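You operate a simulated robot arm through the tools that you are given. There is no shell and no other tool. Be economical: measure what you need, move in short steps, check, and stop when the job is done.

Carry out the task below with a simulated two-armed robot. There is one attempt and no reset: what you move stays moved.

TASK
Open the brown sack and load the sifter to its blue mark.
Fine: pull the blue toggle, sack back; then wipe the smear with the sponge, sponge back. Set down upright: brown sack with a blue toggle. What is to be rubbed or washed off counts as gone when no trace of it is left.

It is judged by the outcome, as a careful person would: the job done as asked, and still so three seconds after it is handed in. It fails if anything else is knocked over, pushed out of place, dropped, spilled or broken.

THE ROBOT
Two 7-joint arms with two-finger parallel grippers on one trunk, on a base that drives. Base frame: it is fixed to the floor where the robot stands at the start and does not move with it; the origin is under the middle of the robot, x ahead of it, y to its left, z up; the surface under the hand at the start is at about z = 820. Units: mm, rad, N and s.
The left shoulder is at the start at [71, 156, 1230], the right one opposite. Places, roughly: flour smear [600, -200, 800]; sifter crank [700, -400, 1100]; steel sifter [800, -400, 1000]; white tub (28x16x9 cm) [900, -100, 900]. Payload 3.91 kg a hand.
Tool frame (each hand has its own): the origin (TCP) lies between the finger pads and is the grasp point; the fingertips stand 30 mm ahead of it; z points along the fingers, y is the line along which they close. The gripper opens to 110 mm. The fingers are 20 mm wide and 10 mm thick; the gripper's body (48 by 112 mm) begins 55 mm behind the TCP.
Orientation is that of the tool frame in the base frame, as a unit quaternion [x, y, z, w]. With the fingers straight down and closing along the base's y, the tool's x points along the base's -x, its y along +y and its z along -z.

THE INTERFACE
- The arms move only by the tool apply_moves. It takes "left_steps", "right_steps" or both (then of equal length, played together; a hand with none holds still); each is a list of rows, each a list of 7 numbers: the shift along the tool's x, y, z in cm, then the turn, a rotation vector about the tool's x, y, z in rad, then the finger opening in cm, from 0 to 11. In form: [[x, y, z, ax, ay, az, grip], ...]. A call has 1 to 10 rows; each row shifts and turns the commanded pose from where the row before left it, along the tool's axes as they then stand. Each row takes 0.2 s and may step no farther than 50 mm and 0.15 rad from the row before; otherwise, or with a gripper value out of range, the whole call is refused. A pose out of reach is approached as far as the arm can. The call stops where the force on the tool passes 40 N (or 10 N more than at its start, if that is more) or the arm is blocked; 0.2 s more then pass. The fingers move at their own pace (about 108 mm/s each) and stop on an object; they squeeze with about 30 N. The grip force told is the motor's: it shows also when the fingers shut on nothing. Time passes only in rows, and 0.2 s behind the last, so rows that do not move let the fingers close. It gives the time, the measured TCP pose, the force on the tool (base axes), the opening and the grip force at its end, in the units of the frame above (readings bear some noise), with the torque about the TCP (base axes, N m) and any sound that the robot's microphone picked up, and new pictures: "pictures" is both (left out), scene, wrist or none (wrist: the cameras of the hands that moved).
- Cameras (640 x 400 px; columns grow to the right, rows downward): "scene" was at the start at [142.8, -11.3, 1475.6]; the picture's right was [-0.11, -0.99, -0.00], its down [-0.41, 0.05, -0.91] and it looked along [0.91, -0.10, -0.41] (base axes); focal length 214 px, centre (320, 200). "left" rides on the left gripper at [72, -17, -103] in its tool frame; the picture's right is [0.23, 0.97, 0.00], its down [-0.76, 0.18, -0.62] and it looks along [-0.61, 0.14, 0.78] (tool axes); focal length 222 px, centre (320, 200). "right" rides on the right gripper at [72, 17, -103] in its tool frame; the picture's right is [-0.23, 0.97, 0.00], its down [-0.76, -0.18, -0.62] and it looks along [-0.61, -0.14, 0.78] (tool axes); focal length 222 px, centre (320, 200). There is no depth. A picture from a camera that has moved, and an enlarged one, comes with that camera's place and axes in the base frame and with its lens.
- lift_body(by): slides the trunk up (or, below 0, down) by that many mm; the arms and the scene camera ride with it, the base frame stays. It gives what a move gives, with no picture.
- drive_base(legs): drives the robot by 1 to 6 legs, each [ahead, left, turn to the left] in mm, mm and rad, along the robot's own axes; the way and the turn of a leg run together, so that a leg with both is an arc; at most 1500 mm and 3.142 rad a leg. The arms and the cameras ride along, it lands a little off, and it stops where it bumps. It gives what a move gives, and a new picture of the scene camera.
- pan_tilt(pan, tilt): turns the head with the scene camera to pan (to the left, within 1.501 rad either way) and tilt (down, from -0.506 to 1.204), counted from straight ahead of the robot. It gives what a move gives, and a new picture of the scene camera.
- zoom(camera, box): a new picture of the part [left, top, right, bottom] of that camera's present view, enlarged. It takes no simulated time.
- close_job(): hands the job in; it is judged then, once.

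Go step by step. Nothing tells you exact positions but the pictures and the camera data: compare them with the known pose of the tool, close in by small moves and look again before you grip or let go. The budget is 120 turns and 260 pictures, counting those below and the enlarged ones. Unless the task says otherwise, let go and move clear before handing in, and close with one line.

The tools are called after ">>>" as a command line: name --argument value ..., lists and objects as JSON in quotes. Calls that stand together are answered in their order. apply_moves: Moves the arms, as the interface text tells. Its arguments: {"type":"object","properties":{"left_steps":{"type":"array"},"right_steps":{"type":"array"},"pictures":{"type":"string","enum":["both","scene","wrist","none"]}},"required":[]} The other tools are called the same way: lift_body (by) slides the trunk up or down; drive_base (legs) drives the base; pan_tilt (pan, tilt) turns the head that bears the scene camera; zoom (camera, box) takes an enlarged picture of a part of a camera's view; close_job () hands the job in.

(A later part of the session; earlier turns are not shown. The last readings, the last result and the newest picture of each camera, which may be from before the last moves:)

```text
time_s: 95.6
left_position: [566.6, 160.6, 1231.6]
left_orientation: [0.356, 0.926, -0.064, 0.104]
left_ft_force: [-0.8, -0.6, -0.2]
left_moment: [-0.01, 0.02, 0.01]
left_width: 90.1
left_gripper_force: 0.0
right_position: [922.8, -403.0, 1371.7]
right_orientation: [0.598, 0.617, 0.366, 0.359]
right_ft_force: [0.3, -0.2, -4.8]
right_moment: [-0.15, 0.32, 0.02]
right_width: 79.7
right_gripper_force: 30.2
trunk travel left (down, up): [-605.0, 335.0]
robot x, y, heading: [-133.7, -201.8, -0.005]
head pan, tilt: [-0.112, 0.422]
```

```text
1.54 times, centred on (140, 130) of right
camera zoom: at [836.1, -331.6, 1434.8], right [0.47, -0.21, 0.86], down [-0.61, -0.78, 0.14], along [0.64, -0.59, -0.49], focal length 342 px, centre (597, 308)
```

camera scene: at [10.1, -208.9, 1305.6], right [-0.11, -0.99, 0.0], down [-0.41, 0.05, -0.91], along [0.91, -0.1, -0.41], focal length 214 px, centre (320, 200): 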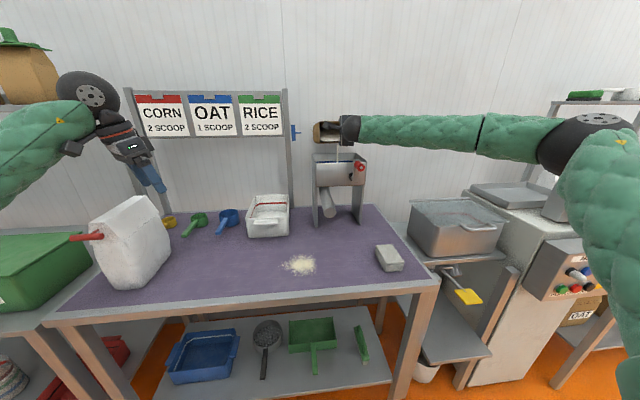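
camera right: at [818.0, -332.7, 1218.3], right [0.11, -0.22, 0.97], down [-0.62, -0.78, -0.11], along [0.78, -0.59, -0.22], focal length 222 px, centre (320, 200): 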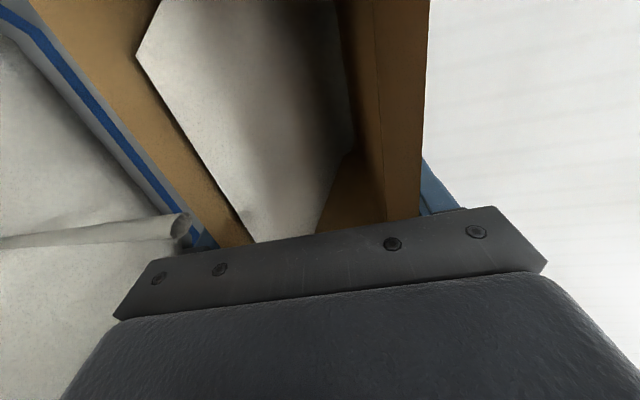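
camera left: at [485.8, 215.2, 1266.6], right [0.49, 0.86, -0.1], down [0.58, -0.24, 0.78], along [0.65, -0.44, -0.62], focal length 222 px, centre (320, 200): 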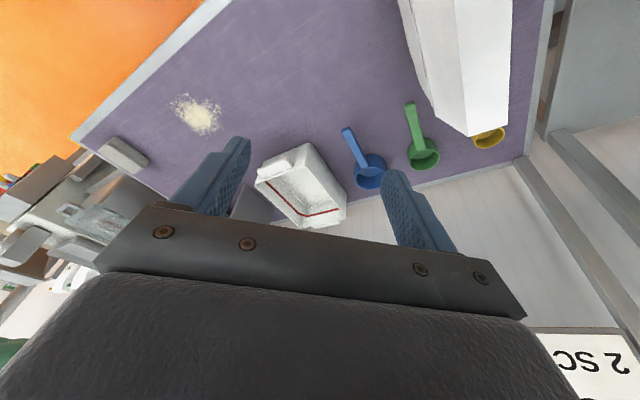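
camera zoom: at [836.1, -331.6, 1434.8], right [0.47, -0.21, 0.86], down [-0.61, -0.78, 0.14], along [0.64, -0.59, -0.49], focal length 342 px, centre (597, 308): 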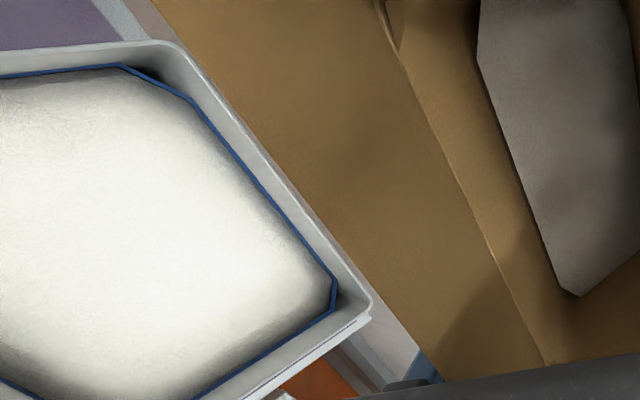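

The level sits right at the lower edge of the band. A small top-up will centre it on the mark.

>>> lift_body --by -180

>>> apply_moves --right_steps '[[0, 0, 0, -0.14, 0, 0, 4], [0, 0, 0, -0.14, 0, 0, 4], [0, 0, 0, -0.12, 0, 0, 4], [0, 0, 0, -0.05, 0, 0, 4]]' --pictures "none"

>>> zoom --camera "right" --box '[0, 0, 200, 250]'

```text
time_s: 97.6
left_position: [564.2, 160.0, 1052.7]
left_orientation: [0.357, 0.926, -0.064, 0.103]
left_ft_force: [-0.6, -0.5, -0.4]
left_moment: [0.03, -0.03, 0.0]
left_width: 90.0
left_gripper_force: 0.1
right_position: [920.3, -402.9, 1192.7]
right_orientation: [0.597, 0.616, 0.367, 0.36]
right_ft_force: [0.4, 0.5, -4.9]
right_moment: [-0.1, 0.32, -0.04]
right_width: 79.9
right_gripper_force: 29.8
trunk travel left (down, up): [-425.0, 515.0]
robot x, y, heading: [-134.4, -197.0, -0.004]
head pan, tilt: [-0.112, 0.422]
```

```text
time_s: 98.6
left_position: [565.0, 160.7, 1052.5]
left_orientation: [0.357, 0.926, -0.065, 0.103]
left_ft_force: [-0.1, 0.6, 0.1]
left_moment: [0.02, 0.01, 0.01]
left_width: 90.2
left_gripper_force: 0.0
right_position: [921.2, -403.6, 1193.8]
right_orientation: [0.502, 0.519, 0.494, 0.484]
right_ft_force: [0.0, 0.1, -5.4]
right_moment: [-0.17, 0.38, -0.01]
right_width: 79.9
right_gripper_force: 29.7
trunk travel left (down, up): [-425.0, 515.0]
robot x, y, heading: [-134.4, -196.4, 0.003]
head pan, tilt: [-0.112, 0.422]
```

```text
1.60 times, centred on (100, 125) of right
camera zoom: at [816.4, -333.1, 1213.0], right [0.05, -0.22, 0.97], down [-0.61, -0.78, -0.15], along [0.79, -0.59, -0.17], focal length 355 px, centre (672, 320)
```

zoom: 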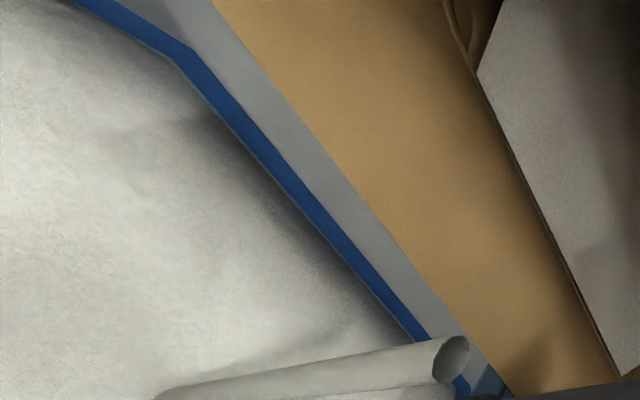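

>>> apply_moves --right_steps '[[0, 0, 0, 0, 0, 0, 4]]' --pictures "none"

>>> zoom --camera "right" --box '[0, 0, 200, 250]'

```text
time_s: 99.0
left_position: [565.4, 160.4, 1051.9]
left_orientation: [0.356, 0.927, -0.064, 0.103]
left_ft_force: [0.8, -0.5, 0.0]
left_moment: [-0.03, 0.02, -0.02]
left_width: 89.9
left_gripper_force: 0.0
right_position: [920.9, -403.9, 1193.2]
right_orientation: [0.502, 0.519, 0.494, 0.483]
right_ft_force: [-0.1, -1.0, -4.3]
right_moment: [-0.1, 0.35, -0.02]
right_width: 79.8
right_gripper_force: 29.6
trunk travel left (down, up): [-425.0, 515.0]
robot x, y, heading: [-129.9, -200.0, -0.003]
head pan, tilt: [-0.112, 0.422]
```

```text
1.60 times, centred on (100, 125) of right
camera zoom: at [816.3, -333.1, 1213.4], right [0.05, -0.22, 0.97], down [-0.61, -0.78, -0.15], along [0.79, -0.59, -0.17], focal length 355 px, centre (672, 320)
```

zoom: 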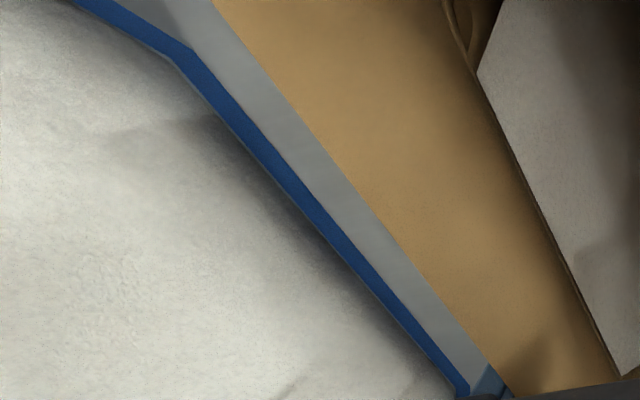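

>>> apply_moves --right_steps '[[0, 0, 0, -0.04, 0, 0, 4], [0, 0, 0, 0, 0, 0, 4]]' --pictures "none"

>>> zoom --camera "right" --box '[0, 0, 200, 250]'

```text
time_s: 99.6
left_position: [564.5, 159.1, 1052.7]
left_orientation: [0.356, 0.926, -0.064, 0.103]
left_ft_force: [0.2, -0.4, 0.3]
left_moment: [0.02, 0.02, 0.02]
left_width: 90.0
left_gripper_force: 0.0
right_position: [920.1, -405.6, 1200.9]
right_orientation: [0.493, 0.512, 0.502, 0.493]
right_ft_force: [0.3, -0.3, -3.1]
right_moment: [-0.13, 0.27, 0.0]
right_width: 79.9
right_gripper_force: 30.3
right hand out of reach, approached as far as the arm can: row 1
trunk travel left (down, up): [-425.0, 515.0]
robot x, y, heading: [-137.1, -195.6, -0.001]
head pan, tilt: [-0.112, 0.422]
```

```text
1.60 times, centred on (100, 125) of right
camera zoom: at [814.5, -334.7, 1216.9], right [0.02, -0.22, 0.98], down [-0.6, -0.78, -0.16], along [0.8, -0.59, -0.14], focal length 355 px, centre (672, 320)
```

zoom: 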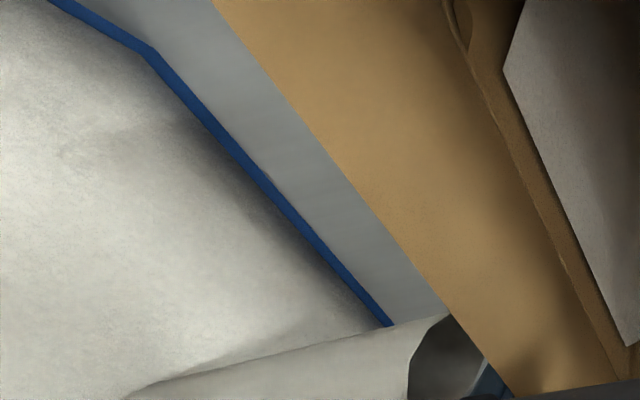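

Mid-band now, so I'm tilting back at once.

>>> apply_moves --right_steps '[[0, 0, 0, 0.148, 0, 0, 4], [0, 0, 0, 0.148, 0, 0, 4], [0, 0, 0, 0.148, 0, 0, 4], [0, 0, 0, 0.1, 0, 0, 4]]' --pictures "none"

>>> lift_body --by 180

>>> zoom --camera "scene" --box '[320, 165, 365, 195]'

>>> zoom --camera "right" --box '[0, 0, 280, 260]'

```text
time_s: 100.6
left_position: [564.1, 160.1, 1052.8]
left_orientation: [0.356, 0.927, -0.064, 0.102]
left_ft_force: [-0.3, -0.4, -0.4]
left_moment: [-0.03, -0.02, -0.02]
left_width: 90.0
left_gripper_force: 0.0
right_position: [917.9, -405.5, 1201.0]
right_orientation: [0.598, 0.617, 0.365, 0.358]
right_ft_force: [-0.3, 0.4, -3.3]
right_moment: [-0.09, 0.23, -0.03]
right_width: 79.8
right_gripper_force: 30.0
right hand out of reach, approached as far as the arm can: row 4
trunk travel left (down, up): [-425.0, 515.0]
robot x, y, heading: [-132.0, -197.4, -0.002]
head pan, tilt: [-0.112, 0.422]
```

```text
time_s: 102.6
left_position: [564.8, 159.8, 1231.4]
left_orientation: [0.357, 0.926, -0.064, 0.103]
left_ft_force: [0.7, 0.5, -0.6]
left_moment: [0.05, 0.0, -0.01]
left_width: 89.9
left_gripper_force: 0.1
right_position: [920.9, -405.1, 1379.1]
right_orientation: [0.598, 0.618, 0.365, 0.358]
right_ft_force: [0.3, 0.1, -5.0]
right_moment: [-0.12, 0.27, 0.02]
right_width: 79.8
right_gripper_force: 30.5
trunk travel left (down, up): [-605.0, 335.0]
robot x, y, heading: [-134.4, -196.4, -0.005]
head pan, tilt: [-0.112, 0.422]
```

```text
13.33 times, centred on (342, 180) of scene
camera zoom: at [10.4, -209.3, 1405.5], right [-0.11, -0.99, 0.0], down [-0.41, 0.05, -0.91], along [0.91, -0.1, -0.41], focal length 2860 px, centre (20, 467)
```

zoom: 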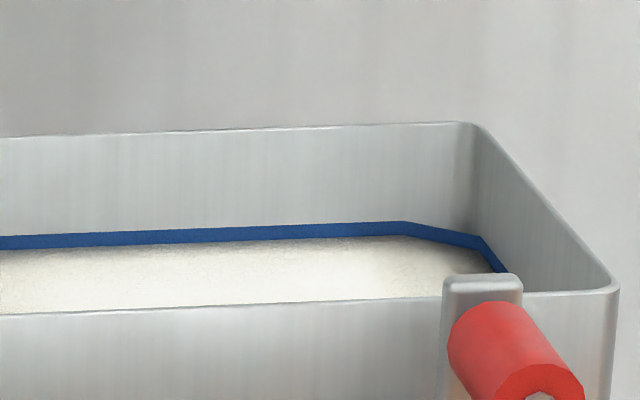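

```text
1.54 times, centred on (140, 130) of right
camera zoom: at [835.3, -333.2, 1441.9], right [0.47, -0.21, 0.86], down [-0.61, -0.78, 0.15], along [0.64, -0.59, -0.49], focal length 342 px, centre (597, 308)
```

zoom: 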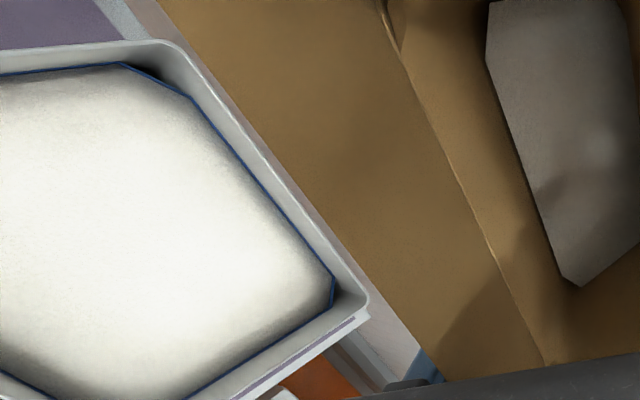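

The flour is right in the middle of the blue band. Now I back away from the sifter, retract the hand and bring the sack upright.

>>> drive_base --legs '[[-300, 0, 0]]'

>>> apply_moves --right_steps '[[0, -2.3, -4.2, 0, 0, 0, 4], [0, -2.3, -4.2, 0, 0, 0, 4], [0, -2.3, -4.2, 0, 0, 0, 4], [0, -2.3, -4.2, 0, 0, 0, 4], [0, -2.3, -4.2, 0, 0, 0, 4], [0, 0, 0, 0.12, 0, 0, 4], [0, 0, 0, 0.12, 0, 0, 4], [0, 0, 0, 0.12, 0, 0, 4], [0, 0, 0, 0.12, 0, 0, 4], [0, 0, 0, 0.12, 0, 0, 4]]' --pictures "scene"

```text
time_s: 104.6
left_position: [273.6, 155.4, 1232.6]
left_orientation: [0.361, 0.925, -0.065, 0.102]
left_ft_force: [-0.1, -0.4, 0.2]
left_moment: [0.01, 0.01, -0.02]
left_width: 89.8
left_gripper_force: 0.0
right_position: [622.5, -411.8, 1379.6]
right_orientation: [0.6, 0.614, 0.364, 0.36]
right_ft_force: [-0.4, 0.8, -3.8]
right_moment: [-0.11, 0.24, 0.0]
right_width: 80.1
right_gripper_force: 29.8
trunk travel left (down, up): [-605.0, 335.0]
robot x, y, heading: [-429.5, -197.7, -0.006]
head pan, tilt: [-0.112, 0.422]
camera scene: at [-285.6, -208.8, 1405.6], right [-0.12, -0.99, 0.0], down [-0.41, 0.05, -0.91], along [0.91, -0.11, -0.41], focal length 214 px, centre (320, 200)
```

scene: 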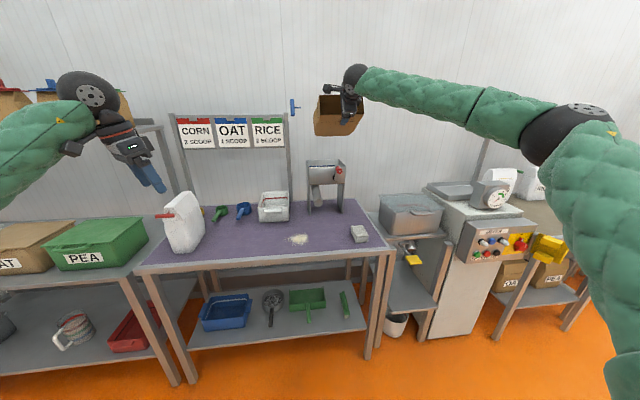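

```text
time_s: 106.8
left_position: [273.7, 156.0, 1231.7]
left_orientation: [0.36, 0.925, -0.065, 0.103]
left_ft_force: [-0.2, -0.6, -0.3]
left_moment: [0.03, 0.01, 0.03]
left_width: 90.0
left_gripper_force: 0.2
right_position: [382.4, -416.7, 1379.2]
right_orientation: [0.681, 0.695, 0.164, 0.166]
right_ft_force: [0.8, 0.2, -3.8]
right_moment: [-0.08, 0.13, 0.0]
right_width: 80.1
right_gripper_force: 30.0
trunk travel left (down, up): [-605.0, 335.0]
robot x, y, heading: [-426.9, -196.1, -0.005]
head pan, tilt: [-0.112, 0.422]
camera scene: at [-284.9, -208.4, 1405.6], right [-0.12, -0.99, 0.0], down [-0.41, 0.05, -0.91], along [0.91, -0.11, -0.41], focal length 214 px, centre (320, 200)
```

scene: 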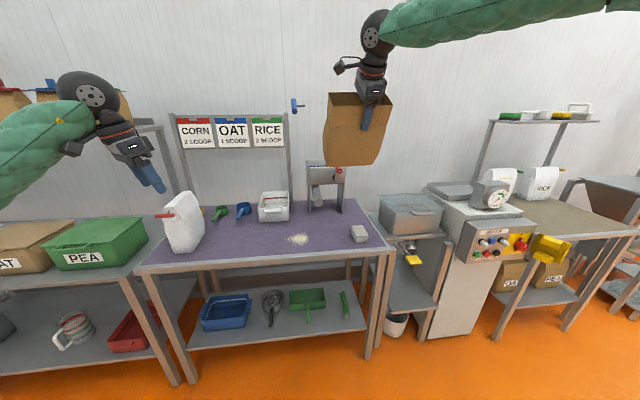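

>>> apply_moves --right_steps '[[0, 0, 0, 0.1165, 0, 0, 4], [0, 0, 0, 0.1165, 0, 0, 4], [0, 0, 0, 0.1165, 0, 0, 4], [0, 0, 0, 0.1165, 0, 0, 4], [0, 0, 0, 0, 0, -0.145, 4], [0, 0, 0, 0, 0, -0.145, 4], [0, 0, 0, 0, 0, -0.145, 4], [0, 0, 0, 0, 0, -0.145, 4], [0, 0, 0, 0, 0, -0.145, 4], [0, 0, 0, 0, 0, -0.145, 4]]' --pictures "none"

>>> apply_moves --right_steps '[[0, 0, 0, 0, 0, -0.14, 4], [0, 0, 0, 0, 0, -0.14, 4], [0, 0, 0, 0, 0, -0.14, 4], [0, 0, 0, 0, 0, -0.14, 4], [0, 0, 0, 0, 0, -0.128, 4], [0, 0, 0, 0, 0, 0, 4]]' --pictures "both"

```text
time_s: 109.0
left_position: [272.3, 155.8, 1232.8]
left_orientation: [0.361, 0.925, -0.065, 0.102]
left_ft_force: [-0.6, 0.4, 0.8]
left_moment: [0.0, 0.05, -0.02]
left_width: 90.1
left_gripper_force: 0.0
right_position: [382.5, -416.5, 1379.6]
right_orientation: [0.333, 0.943, -0.001, 0.005]
right_ft_force: [0.2, 0.0, -3.4]
right_moment: [-0.08, -0.1, 0.0]
right_width: 79.9
right_gripper_force: 30.6
trunk travel left (down, up): [-605.0, 335.0]
robot x, y, heading: [-427.3, -195.7, -0.01]
head pan, tilt: [-0.112, 0.422]
```

```text
time_s: 110.4
left_position: [273.5, 155.5, 1232.3]
left_orientation: [0.361, 0.925, -0.065, 0.102]
left_ft_force: [-0.1, 0.4, -0.8]
left_moment: [-0.01, 0.02, 0.02]
left_width: 90.1
left_gripper_force: 0.1
right_position: [384.1, -414.1, 1378.8]
right_orientation: [-0.003, 1.0, -0.003, 0.004]
right_ft_force: [0.6, 0.1, -3.6]
right_moment: [0.0, -0.09, 0.04]
right_width: 79.9
right_gripper_force: 30.6
trunk travel left (down, up): [-605.0, 335.0]
robot x, y, heading: [-428.2, -194.8, -0.008]
head pan, tilt: [-0.112, 0.422]
camera scene: at [-285.0, -208.8, 1405.6], right [-0.12, -0.99, 0.0], down [-0.41, 0.05, -0.91], along [0.91, -0.11, -0.41], focal length 214 px, centre (320, 200)
camera right: at [310.1, -398.4, 1480.5], right [0.22, 0.98, 0.0], down [0.76, -0.17, 0.63], along [0.61, -0.14, -0.78], focal length 222 px, centre (320, 200)
```

scene: 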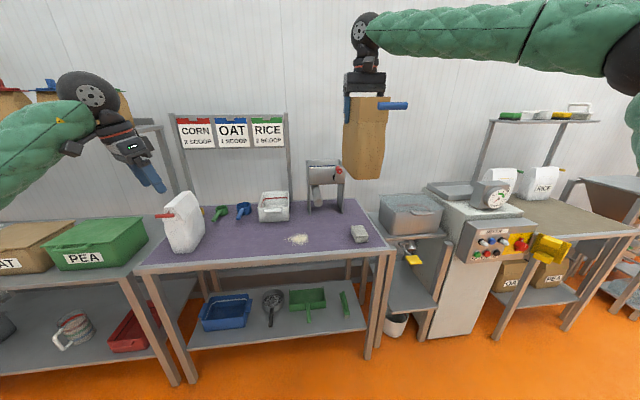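
right: 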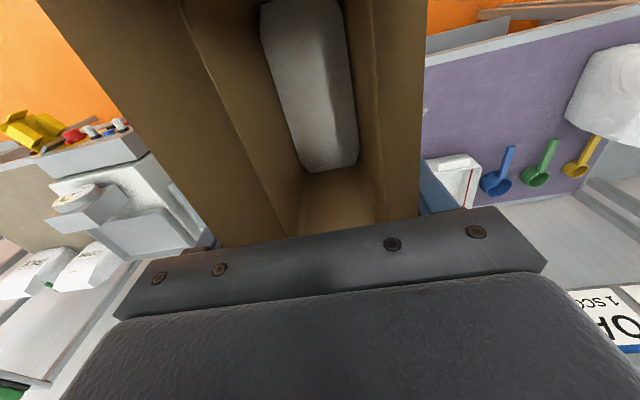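

>>> drive_base --legs '[[0, 435, 0.008], [230, 0, 0]]'

>>> zoom --camera "right" --box '[0, 0, 640, 400]'

```text
time_s: 114.3
left_position: [502.7, 580.4, 1232.5]
left_orientation: [0.355, 0.927, -0.063, 0.103]
left_ft_force: [0.5, -0.8, 1.1]
left_moment: [-0.03, 0.02, -0.02]
left_width: 89.9
left_gripper_force: 0.0
right_position: [621.3, 9.4, 1378.7]
right_orientation: [-0.009, 1.0, -0.002, 0.003]
right_ft_force: [-0.3, 0.1, -4.3]
right_moment: [0.02, -0.04, 0.01]
right_width: 80.0
right_gripper_force: 30.0
trunk travel left (down, up): [-605.0, 335.0]
robot x, y, heading: [-193.2, 223.4, 0.006]
head pan, tilt: [-0.112, 0.422]
camera scene: at [-50.9, 208.7, 1405.6], right [-0.11, -0.99, 0.0], down [-0.41, 0.04, -0.91], along [0.91, -0.1, -0.41], focal length 214 px, centre (320, 200)
```

scene: 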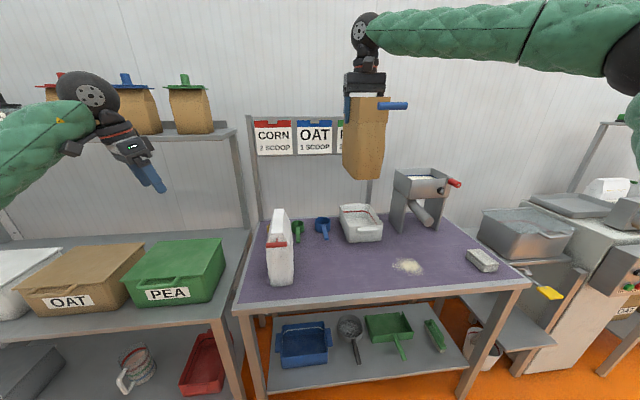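

```text
1.00 times, centred on (320, 200) of right (not enlarged: the box is as wide or as high as the picture)
camera zoom: at [546.5, 26.3, 1480.1], right [0.21, 0.98, 0.0], down [0.76, -0.16, 0.63], along [0.62, -0.13, -0.78], focal length 222 px, centre (320, 200)
```

zoom: 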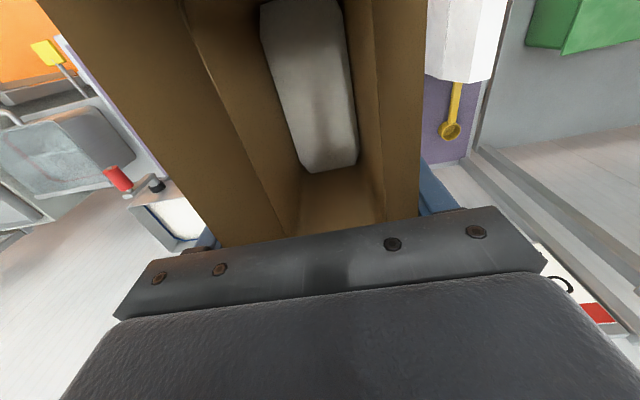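

Sack is over its original spot. Correcting the small offset and descending.

>>> apply_moves --right_steps '[[0.8, 1, 3, 0, 0, 0.01, 4], [0, 0, 4.5, 0, 0, 0, 4], [0, 0, 4.5, 0, 0, 0, 4], [0, 0, 4.5, 0, 0, 0, 4], [0, 0, 4.5, 0, 0, 0, 4], [0, 0, 4.5, 0, 0, 0, 4], [0, 0, 4.5, 0, 0, 0, 4], [0, 0, 4, 0, 0, 0, 4], [0, 0, 0, 0, 0, 0, 4]]' --pictures "scene"

>>> zoom --camera "scene" --box '[310, 160, 450, 300]'

```text
time_s: 116.3
left_position: [501.7, 580.0, 1231.7]
left_orientation: [0.356, 0.927, -0.065, 0.103]
left_ft_force: [0.2, -0.3, 0.3]
left_moment: [-0.03, 0.01, -0.02]
left_width: 90.0
left_gripper_force: 0.1
right_position: [614.1, 17.7, 1037.0]
right_orientation: [-0.004, 1.0, -0.003, 0.004]
right_ft_force: [-0.6, -0.1, -2.8]
right_moment: [-0.02, -0.08, -0.02]
right_width: 79.9
right_gripper_force: 29.4
trunk travel left (down, up): [-605.0, 335.0]
robot x, y, heading: [-194.3, 216.2, 0.001]
head pan, tilt: [-0.112, 0.422]
camera scene: at [-52.3, 209.0, 1405.7], right [-0.11, -0.99, 0.0], down [-0.41, 0.04, -0.91], along [0.91, -0.1, -0.41], focal length 214 px, centre (320, 200)
```

scene: 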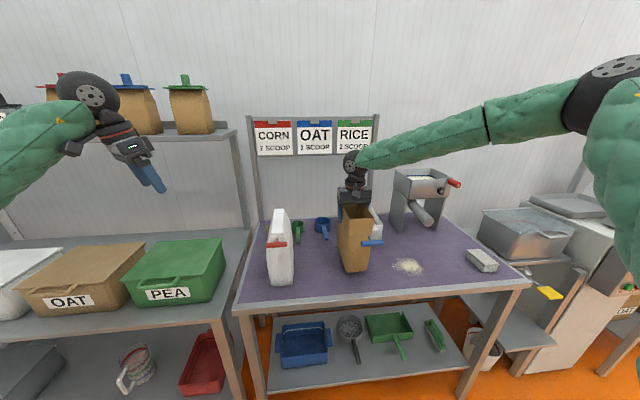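

```text
2.86 times, centred on (380, 230) of scene
camera zoom: at [-52.3, 209.0, 1405.7], right [-0.11, -0.99, 0.0], down [-0.41, 0.04, -0.91], along [0.91, -0.1, -0.41], focal length 613 px, centre (149, 114)
```

zoom: 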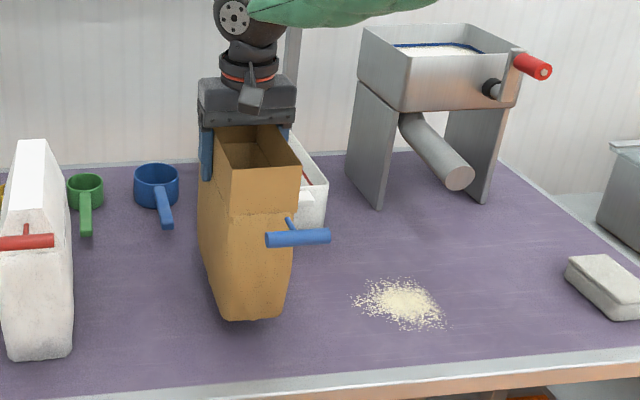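

>>> apply_moves --right_steps '[[0, 0.15, 1.5, 0, 0, 0, 4], [0, 0, 1.2, 0, 0, 0, 4], [0, 0, 0.8, 0, 0, 0, 4], [0, 0, 0.5, 0, 0, 0, 4], [0, 0, 0.2, 0, 0, 0, 4]]' --pictures "none"

>>> zoom --camera "scene" --box '[310, 160, 450, 300]'

```text
time_s: 117.5
left_position: [502.2, 579.4, 1232.8]
left_orientation: [0.356, 0.927, -0.065, 0.104]
left_ft_force: [0.4, -0.4, -0.2]
left_moment: [0.01, -0.03, 0.02]
left_width: 89.8
left_gripper_force: 0.0
right_position: [615.8, 19.2, 999.4]
right_orientation: [-0.004, 1.0, -0.002, 0.005]
right_ft_force: [2.5, -2.2, 9.0]
right_moment: [0.08, 0.69, 0.11]
right_width: 79.9
right_gripper_force: 29.8
trunk travel left (down, up): [-605.0, 335.0]
robot x, y, heading: [-195.9, 219.2, 0.005]
head pan, tilt: [-0.112, 0.422]
```

```text
2.86 times, centred on (380, 230) of scene
camera zoom: at [-52.3, 208.8, 1406.0], right [-0.11, -0.99, 0.0], down [-0.41, 0.04, -0.91], along [0.91, -0.1, -0.41], focal length 613 px, centre (149, 114)
```

zoom: 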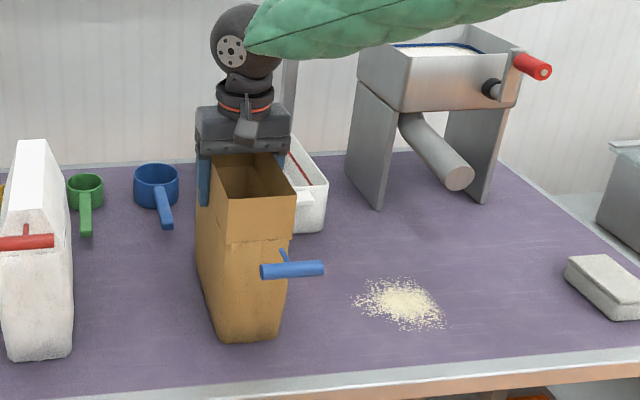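

The sack is on the table. Releasing and rising straight up.

>>> apply_moves --right_steps '[[0, 0, -0.2, 0, 0, 0, 8.3], [0, 0, 0, 0, 0, 0, 9], [0, 0, 0, 0, 0, 0, 11], [0, 0, 0, 0, 0, 0, 11], [0, 0, -2, 0, 0, 0, 11], [0, 0, -4, 0, 0, 0, 11], [0, 0, -4.5, 0, 0, 0, 11], [0, 0, -4.5, 0, 0, 0, 11]]' --pictures "both"

>>> zoom --camera "scene" --box '[310, 160, 450, 300]'

```text
time_s: 119.3
left_position: [501.1, 580.3, 1234.1]
left_orientation: [0.355, 0.927, -0.064, 0.103]
left_ft_force: [0.5, 0.0, -0.9]
left_moment: [-0.04, -0.03, 0.03]
left_width: 90.0
left_gripper_force: 0.0
right_position: [613.2, 20.6, 1150.8]
right_orientation: [-0.005, 1.0, -0.003, 0.005]
right_ft_force: [0.4, -0.7, 0.9]
right_moment: [0.02, 0.02, -0.02]
right_width: 110.0
right_gripper_force: 0.1
trunk travel left (down, up): [-605.0, 335.0]
robot x, y, heading: [-193.8, 218.9, 0.0]
head pan, tilt: [-0.112, 0.422]
camera scene: at [-52.9, 209.2, 1405.7], right [-0.11, -0.99, 0.0], down [-0.41, 0.04, -0.91], along [0.91, -0.1, -0.41], focal length 214 px, centre (320, 200)
camera right: at [538.7, 38.7, 1251.7], right [0.22, 0.98, 0.0], down [0.76, -0.17, 0.63], along [0.61, -0.14, -0.78], focal length 222 px, centre (320, 200)
```

scene: 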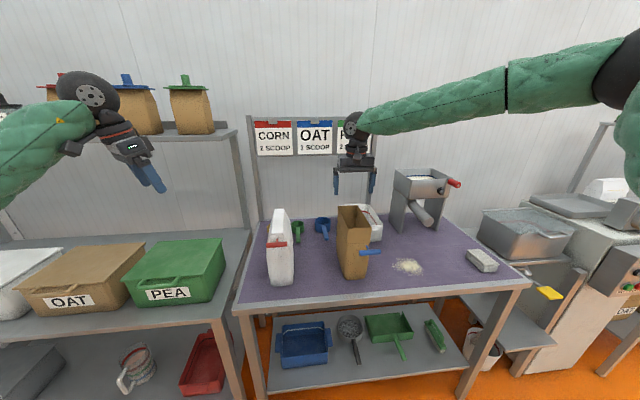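
right: 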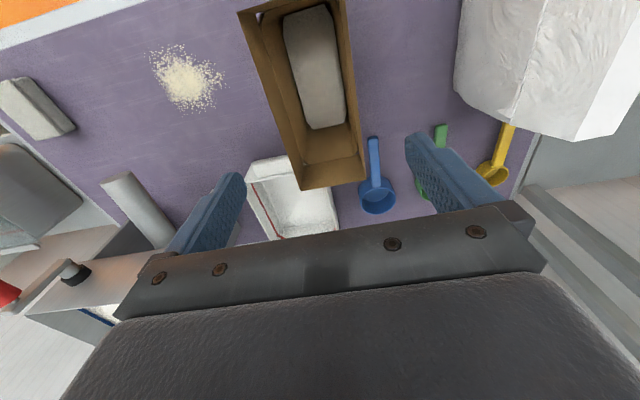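

```text
2.86 times, centred on (380, 230) of scene
camera zoom: at [-52.9, 209.2, 1405.7], right [-0.11, -0.99, 0.0], down [-0.41, 0.04, -0.91], along [0.91, -0.1, -0.41], focal length 613 px, centre (149, 114)
```

zoom: 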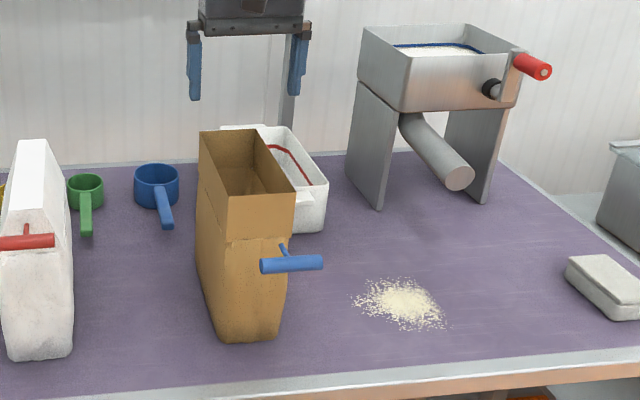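

The sack stands upright in its place. Next is the sponge: I'll shift the base right and look at it with the wrist camera.

>>> drive_base --legs '[[30, -220, 0]]'

>>> apply_moves --right_steps '[[2, -4, 0, 0, 0, 0, 11], [2, -4, 0, 0, 0, 0, 11], [2, -4, 0, 0, 0, 0, 11], [0, -4.5, 0, 0, 0, 0, 11], [0, -4.5, 0, 0, 0, 0, 11], [0, -4.5, 2, 0, 0, 0, 11], [0, -4, 2, 0, 0, 0, 11]]' --pictures "both"

```text
time_s: 121.0
left_position: [534.4, 355.3, 1232.6]
left_orientation: [0.358, 0.926, -0.064, 0.103]
left_ft_force: [0.3, -0.1, 0.1]
left_moment: [0.03, 0.0, 0.01]
left_width: 90.1
left_gripper_force: 0.0
right_position: [642.1, -206.9, 1149.3]
right_orientation: [-0.001, 1.0, -0.001, 0.005]
right_ft_force: [-0.2, -0.8, -0.6]
right_moment: [-0.01, 0.0, 0.0]
right_width: 110.1
right_gripper_force: 0.1
trunk travel left (down, up): [-605.0, 335.0]
robot x, y, heading: [-162.7, -0.8, -0.004]
head pan, tilt: [-0.112, 0.422]
camera scene: at [-21.4, -13.3, 1405.6], right [-0.12, -0.99, 0.0], down [-0.41, 0.05, -0.91], along [0.91, -0.1, -0.41], focal length 214 px, centre (320, 200)
```

scene: 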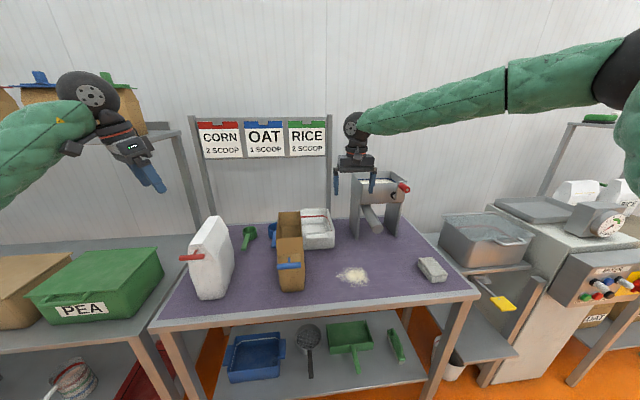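

```text
time_s: 122.6
left_position: [534.0, 354.5, 1234.0]
left_orientation: [0.358, 0.926, -0.063, 0.102]
left_ft_force: [0.3, 0.0, 0.3]
left_moment: [0.01, 0.01, 0.01]
left_width: 89.9
left_gripper_force: 0.0
right_position: [585.3, -502.3, 1106.9]
right_orientation: [-0.001, 1.0, -0.002, 0.004]
right_ft_force: [0.5, -0.4, -0.2]
right_moment: [0.02, 0.02, -0.02]
right_width: 110.3
right_gripper_force: 0.1
trunk travel left (down, up): [-605.0, 335.0]
robot x, y, heading: [-165.8, -2.8, -0.007]
head pan, tilt: [-0.112, 0.422]
camera scene: at [-21.6, -14.0, 1405.7], right [-0.12, -0.99, 0.0], down [-0.41, 0.05, -0.91], along [0.91, -0.1, -0.41], focal length 214 px, centre (320, 200)
camera right: at [510.9, -485.6, 1208.0], right [0.23, 0.97, 0.0], down [0.76, -0.17, 0.63], along [0.61, -0.14, -0.78], focal length 222 px, centre (320, 200)
```

scene: 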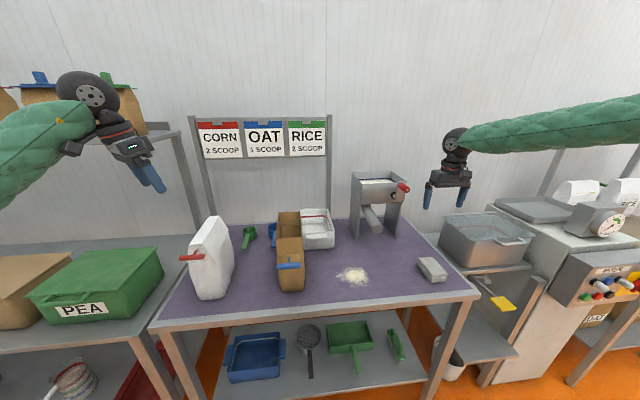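
right: 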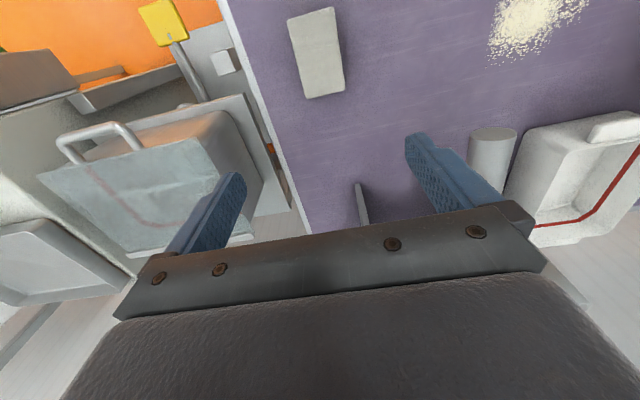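

>>> zoom --camera "right" --box '[270, 0, 370, 110]'

>>> zoom --camera "scene" --box '[320, 240, 470, 320]'

```text
3.64 times, centred on (320, 55) of right
camera zoom: at [510.9, -485.6, 1208.0], right [0.23, 0.97, 0.0], down [0.76, -0.17, 0.63], along [0.61, -0.14, -0.78], focal length 808 px, centre (320, 727)
```

zoom: 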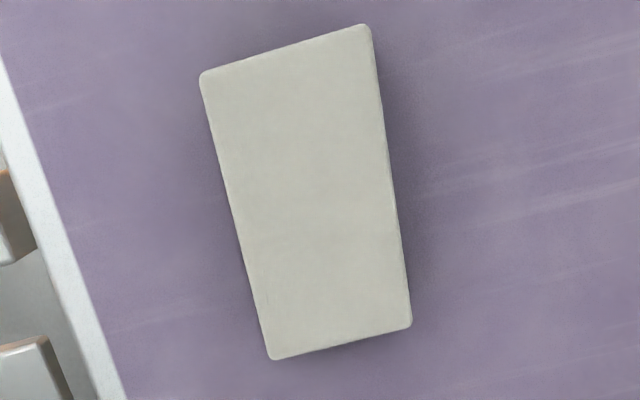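

```text
4.27 times, centred on (395, 280) of scene
camera zoom: at [-21.6, -14.0, 1405.7], right [-0.12, -0.99, 0.0], down [-0.41, 0.05, -0.91], along [0.91, -0.1, -0.41], focal length 915 px, centre (0, -141)
```

zoom: 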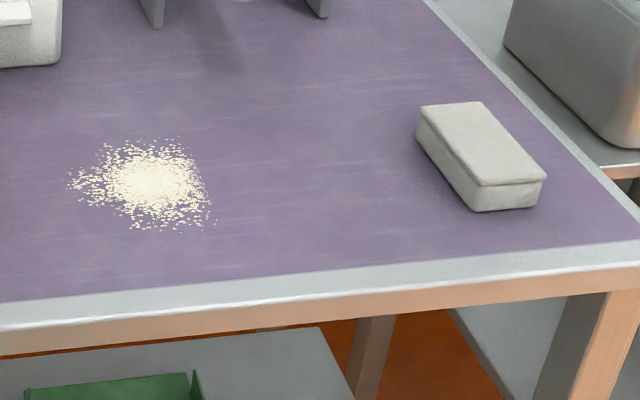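

Sponge: about 92×59×27 mm, centred at (545, -495), aligned with x. The smear covers x 520–630, y -258 to -135. Descending on the sponge.

>>> apply_moves --right_steps '[[2, 0.35, 4, 0, 0, 0, 11], [2, 0.35, 4, 0, 0, 0, 11], [0, 0, 4.5, 0, 0, 0, 11], [0, 0, 4, 0, 0, 0, 11], [0, 0, 2, 0, 0, 0, 11]]' --pictures "wrist"

>>> zoom --camera "scene" --box '[380, 200, 480, 310]'

```text
time_s: 123.8
left_position: [534.6, 355.0, 1232.9]
left_orientation: [0.359, 0.925, -0.065, 0.103]
left_ft_force: [0.3, 0.1, 0.1]
left_moment: [-0.01, 0.0, -0.02]
left_width: 90.2
left_gripper_force: 0.1
right_position: [546.2, -492.3, 925.3]
right_orientation: [-0.001, 1.0, -0.003, 0.005]
right_ft_force: [0.0, 0.8, -0.2]
right_moment: [0.0, 0.04, -0.01]
right_width: 110.1
right_gripper_force: 0.1
trunk travel left (down, up): [-605.0, 335.0]
robot x, y, heading: [-166.2, -0.9, -0.003]
head pan, tilt: [-0.112, 0.422]
camera right: at [472.8, -473.8, 1027.0], right [0.23, 0.97, 0.0], down [0.76, -0.17, 0.63], along [0.61, -0.14, -0.78], focal length 222 px, centre (320, 200)
```

right: 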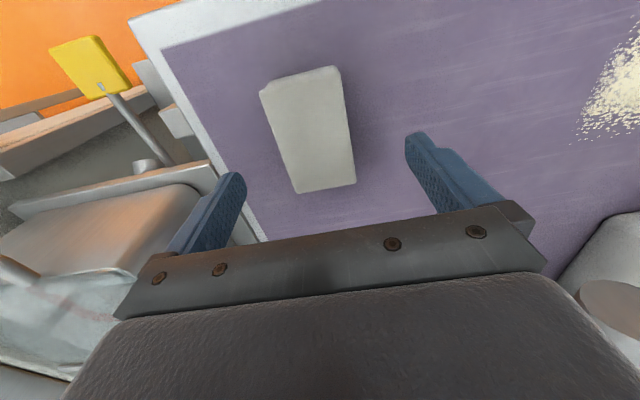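

```text
3.64 times, centred on (430, 255) of scene
camera zoom: at [-21.1, -12.0, 1405.6], right [-0.12, -0.99, 0.0], down [-0.41, 0.05, -0.91], along [0.91, -0.11, -0.41], focal length 780 px, centre (-80, 0)
```

zoom: 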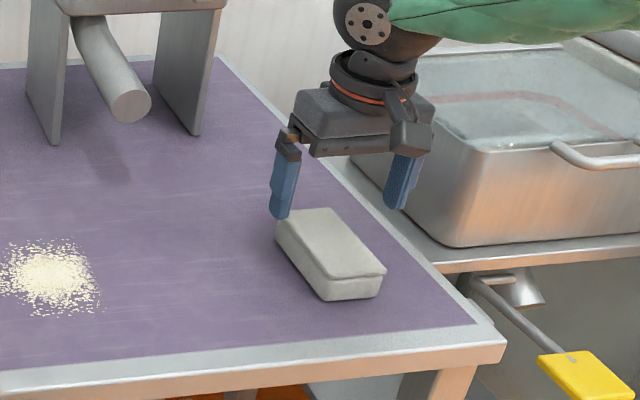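

>>> apply_moves --right_steps '[[0.1, -0.45, 2.5, 0, 0, 0, 9], [0, 0, 2.5, 0, 0, 0, 9], [0, 0, 1.3, 0, 0, 0, 9], [0, 0, 0, 0, 0, 0, 7], [0, 0, 0, 0, 0, 0, 4], [0, 0, 0, 0, 0, 0, 3]]' --pictures "wrist"

>>> zoom --camera "scene" --box '[380, 200, 480, 310]'

```text
time_s: 125.2
left_position: [533.9, 356.2, 1231.9]
left_orientation: [0.359, 0.925, -0.065, 0.103]
left_ft_force: [-0.2, 0.2, 0.5]
left_moment: [0.01, 0.04, 0.01]
left_width: 89.8
left_gripper_force: 0.0
right_position: [544.7, -499.3, 862.9]
right_orientation: [-0.002, 1.0, -0.003, 0.004]
right_ft_force: [0.9, 0.5, -0.1]
right_moment: [0.02, 0.01, -0.01]
right_width: 59.3
right_gripper_force: 29.4
trunk travel left (down, up): [-605.0, 335.0]
robot x, y, heading: [-166.6, -0.8, -0.007]
head pan, tilt: [-0.112, 0.422]
camera right: at [471.0, -480.6, 963.8], right [0.23, 0.97, 0.0], down [0.76, -0.17, 0.63], along [0.61, -0.14, -0.78], focal length 222 px, centre (320, 200)
```

right: 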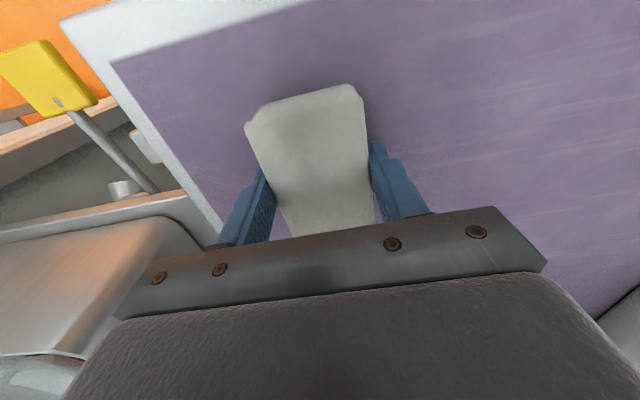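

```text
3.64 times, centred on (430, 255) of scene
camera zoom: at [-21.6, -12.5, 1405.6], right [-0.12, -0.99, 0.0], down [-0.41, 0.05, -0.91], along [0.91, -0.11, -0.41], focal length 780 px, centre (-80, 0)
```

zoom: 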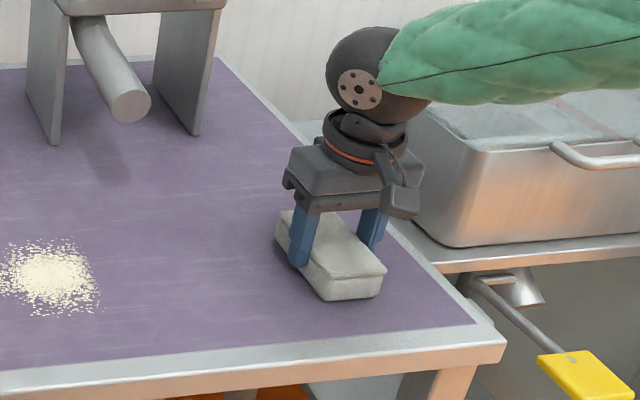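

Sponge gripped. Lifting it and moving to the smear's right edge.

>>> apply_moves --right_steps '[[0, 0, -2, 0, 0, 0, 3], [0, 0, -2, 0, 0, 0, 3], [-0.3, 4, 0, 0, 0, 0, 3], [-0.3, 4, 0, 0, 0, 0, 3], [-0.2, 4, 0, 0, 0, 0, 3], [-0.2, 4, 0, 0, 0, 0, 3], [0, 3.7, 0, 0, 0, 0, 3], [0, 0, 2, 0, 0, 0, 3], [0, 0, 1.7, 0, 0, 0, 3]]' --pictures "both"

```text
time_s: 127.2
left_position: [535.7, 357.5, 1232.2]
left_orientation: [0.358, 0.926, -0.065, 0.104]
left_ft_force: [0.0, 0.1, -0.6]
left_moment: [-0.01, -0.04, 0.03]
left_width: 90.2
left_gripper_force: 0.0
right_position: [552.4, -300.9, 863.6]
right_orientation: [-0.001, 1.0, -0.003, 0.005]
right_ft_force: [-0.3, 0.4, -0.6]
right_moment: [-0.02, 0.03, 0.0]
right_width: 59.3
right_gripper_force: 29.9
trunk travel left (down, up): [-605.0, 335.0]
robot x, y, heading: [-162.8, -3.2, 0.0]
head pan, tilt: [-0.112, 0.422]
camera scene: at [-21.5, -11.8, 1405.7], right [-0.12, -0.99, 0.0], down [-0.41, 0.05, -0.91], along [0.91, -0.11, -0.41], focal length 214 px, centre (320, 200)
camera right: at [479.3, -283.5, 966.4], right [0.23, 0.97, 0.0], down [0.76, -0.17, 0.63], along [0.61, -0.14, -0.78], focal length 222 px, centre (320, 200)
```

scene: 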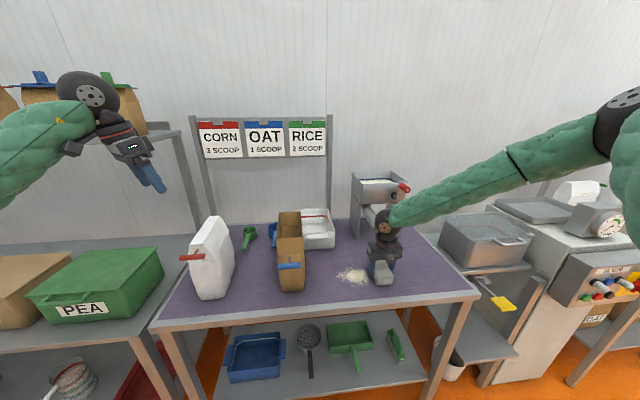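
right: 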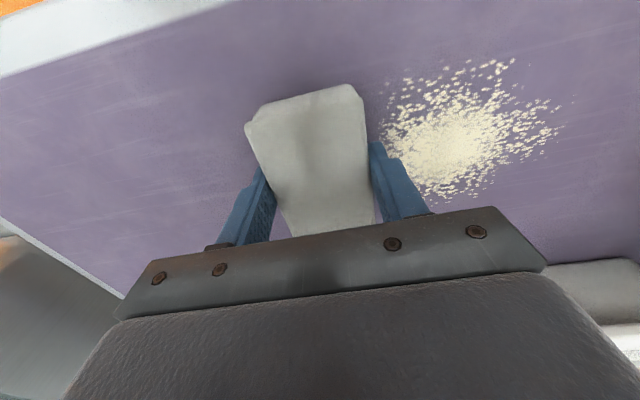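

>>> apply_moves --right_steps '[[0, 0, 0.3, 0, 0, 0, 3], [0, 0, 0.2, 0, 0, 0, 3], [0, 2.5, 0, 0, 0, 0, 3], [0, 2.5, 0, 0, 0, 0, 3], [0, 2.5, 0, 0, 0, 0, 3], [0, 2.5, 0, 0, 0, 0, 3]]' --pictures "wrist"

```text
time_s: 128.7
left_position: [533.0, 353.8, 1233.2]
left_orientation: [0.359, 0.925, -0.065, 0.103]
left_ft_force: [-0.4, 1.0, -0.6]
left_moment: [-0.01, -0.02, -0.01]
left_width: 89.7
left_gripper_force: 0.1
right_position: [555.2, -202.9, 862.4]
right_orientation: [-0.001, 1.0, -0.003, 0.006]
right_ft_force: [-5.6, -4.6, 17.3]
right_moment: [0.09, 0.37, 0.09]
right_width: 59.2
right_gripper_force: 29.9
trunk travel left (down, up): [-605.0, 335.0]
robot x, y, heading: [-165.0, 0.7, -0.003]
head pan, tilt: [-0.112, 0.422]
stopped in row 6 (right hand): the force on the tool passed its limit at 42 N (the readings are from after the stop); the commanded pose is now the measured one
camera right: at [480.8, -185.4, 963.0], right [0.23, 0.97, 0.0], down [0.75, -0.17, 0.63], along [0.62, -0.15, -0.77], focal length 222 px, centre (320, 200)
```

right: 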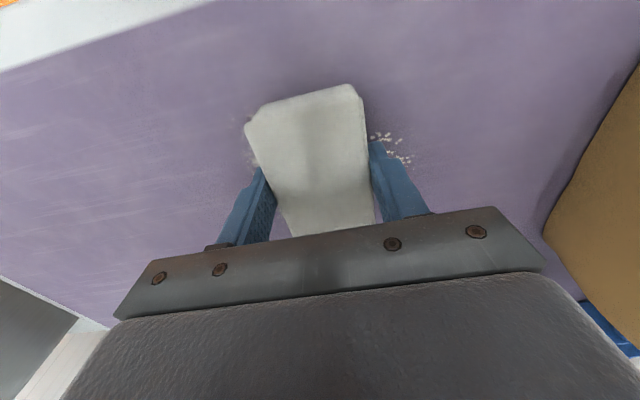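

The sponge wipes well. I'll lighten the pressure slightly and continue.

>>> apply_moves --right_steps '[[0, 0, -0.1, 0, 0, 0, 3], [0, 2, 0, 0, 0, 0, 3], [0, 2, 0, 0, 0, 0, 3], [0, 2, 0, 0, 0, 0, 3], [0, 2, 0, 0, 0, 0, 3], [-2, 0, 0, 0, 0, 0, 3], [-2.3, 0, 0, 0, 0, 0, 3], [0, -2, 0, 0, 0, 0, 3], [0, -2, 0, 0, 0, 0, 3], [0, -2, 0, 0, 0, 0, 3]]' --pictures "wrist"

```text
time_s: 130.9
left_position: [534.9, 354.5, 1231.4]
left_orientation: [0.358, 0.926, -0.064, 0.104]
left_ft_force: [0.9, -0.3, 0.6]
left_moment: [0.01, 0.01, -0.02]
left_width: 90.1
left_gripper_force: 0.0
right_position: [577.2, -216.4, 884.7]
right_orientation: [-0.002, 1.0, -0.003, 0.005]
right_ft_force: [-0.5, 0.7, -1.0]
right_moment: [0.01, 0.0, -0.04]
right_width: 59.3
right_gripper_force: 30.2
right hand out of reach, approached as far as the arm can: row 4, 5, 6, 7
trunk travel left (down, up): [-605.0, 335.0]
robot x, y, heading: [-166.8, 3.1, -0.003]
head pan, tilt: [-0.112, 0.422]
camera right: at [503.0, -197.9, 986.5], right [0.23, 0.97, 0.0], down [0.76, -0.17, 0.63], along [0.61, -0.14, -0.78], focal length 222 px, centre (320, 200)
```

right: 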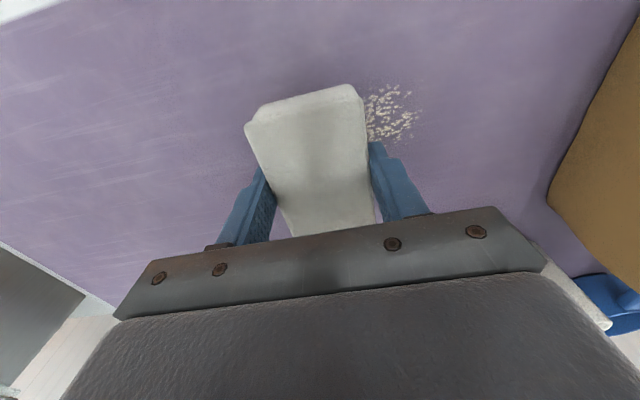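

The reach ends at y≈-150. I'll move the hand right, then shift the base left by 130 mm.

>>> apply_moves --right_steps '[[0, -3.5, -1, 0, 0, 0, 3], [0, -3.5, -1, 0, 0, 0, 3], [0, -3.5, 0, 0, 0, 0, 3]]' --pictures "none"

>>> drive_base --legs '[[0, 140, 0]]'

>>> zoom --camera "right" --box '[0, 0, 640, 400]'

```text
time_s: 131.7
left_position: [534.8, 354.6, 1233.0]
left_orientation: [0.358, 0.926, -0.064, 0.104]
left_ft_force: [-0.6, -0.3, 0.0]
left_moment: [-0.01, 0.01, 0.04]
left_width: 90.2
left_gripper_force: 0.0
right_position: [577.0, -319.1, 904.8]
right_orientation: [-0.001, 1.0, -0.002, 0.006]
right_ft_force: [0.1, -0.5, -0.6]
right_moment: [0.03, 0.01, -0.02]
right_width: 59.2
right_gripper_force: 30.4
trunk travel left (down, up): [-605.0, 335.0]
robot x, y, heading: [-161.1, -1.2, -0.004]
head pan, tilt: [-0.112, 0.422]
```

```text
time_s: 133.0
left_position: [534.6, 499.2, 1233.1]
left_orientation: [0.357, 0.926, -0.064, 0.104]
left_ft_force: [0.0, -0.3, -0.6]
left_moment: [-0.01, 0.02, -0.02]
left_width: 89.9
left_gripper_force: 0.0
right_position: [577.7, -175.1, 905.4]
right_orientation: [-0.002, 1.0, -0.003, 0.004]
right_ft_force: [0.3, 0.4, 0.2]
right_moment: [0.0, -0.02, 0.04]
right_width: 59.2
right_gripper_force: 30.0
trunk travel left (down, up): [-605.0, 335.0]
robot x, y, heading: [-162.9, 138.8, -0.002]
head pan, tilt: [-0.112, 0.422]
camera scene: at [-21.1, 130.1, 1405.7], right [-0.11, -0.99, 0.0], down [-0.41, 0.05, -0.91], along [0.91, -0.1, -0.41], focal length 214 px, centre (320, 200)
```

scene: 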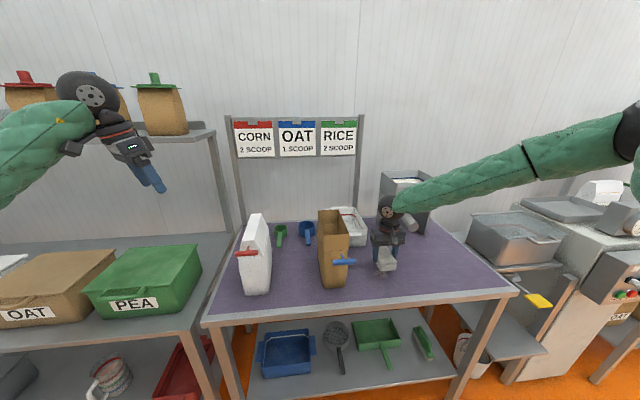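

```text
1.00 times, centred on (320, 200) of right (not enlarged: the box is as wide or as high as the picture)
camera zoom: at [504.2, -156.4, 1007.0], right [0.22, 0.97, 0.0], down [0.76, -0.17, 0.63], along [0.62, -0.14, -0.78], focal length 222 px, centre (320, 200)
```

zoom: 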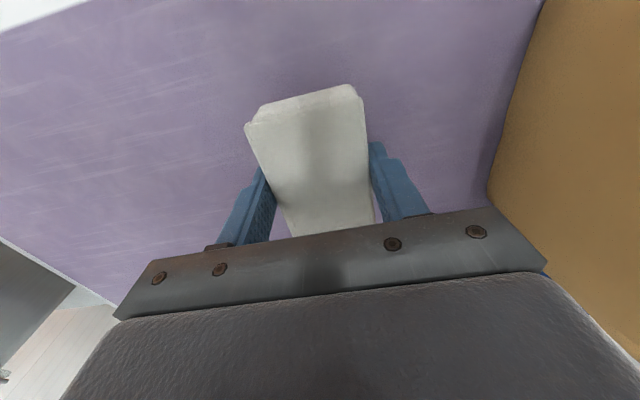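

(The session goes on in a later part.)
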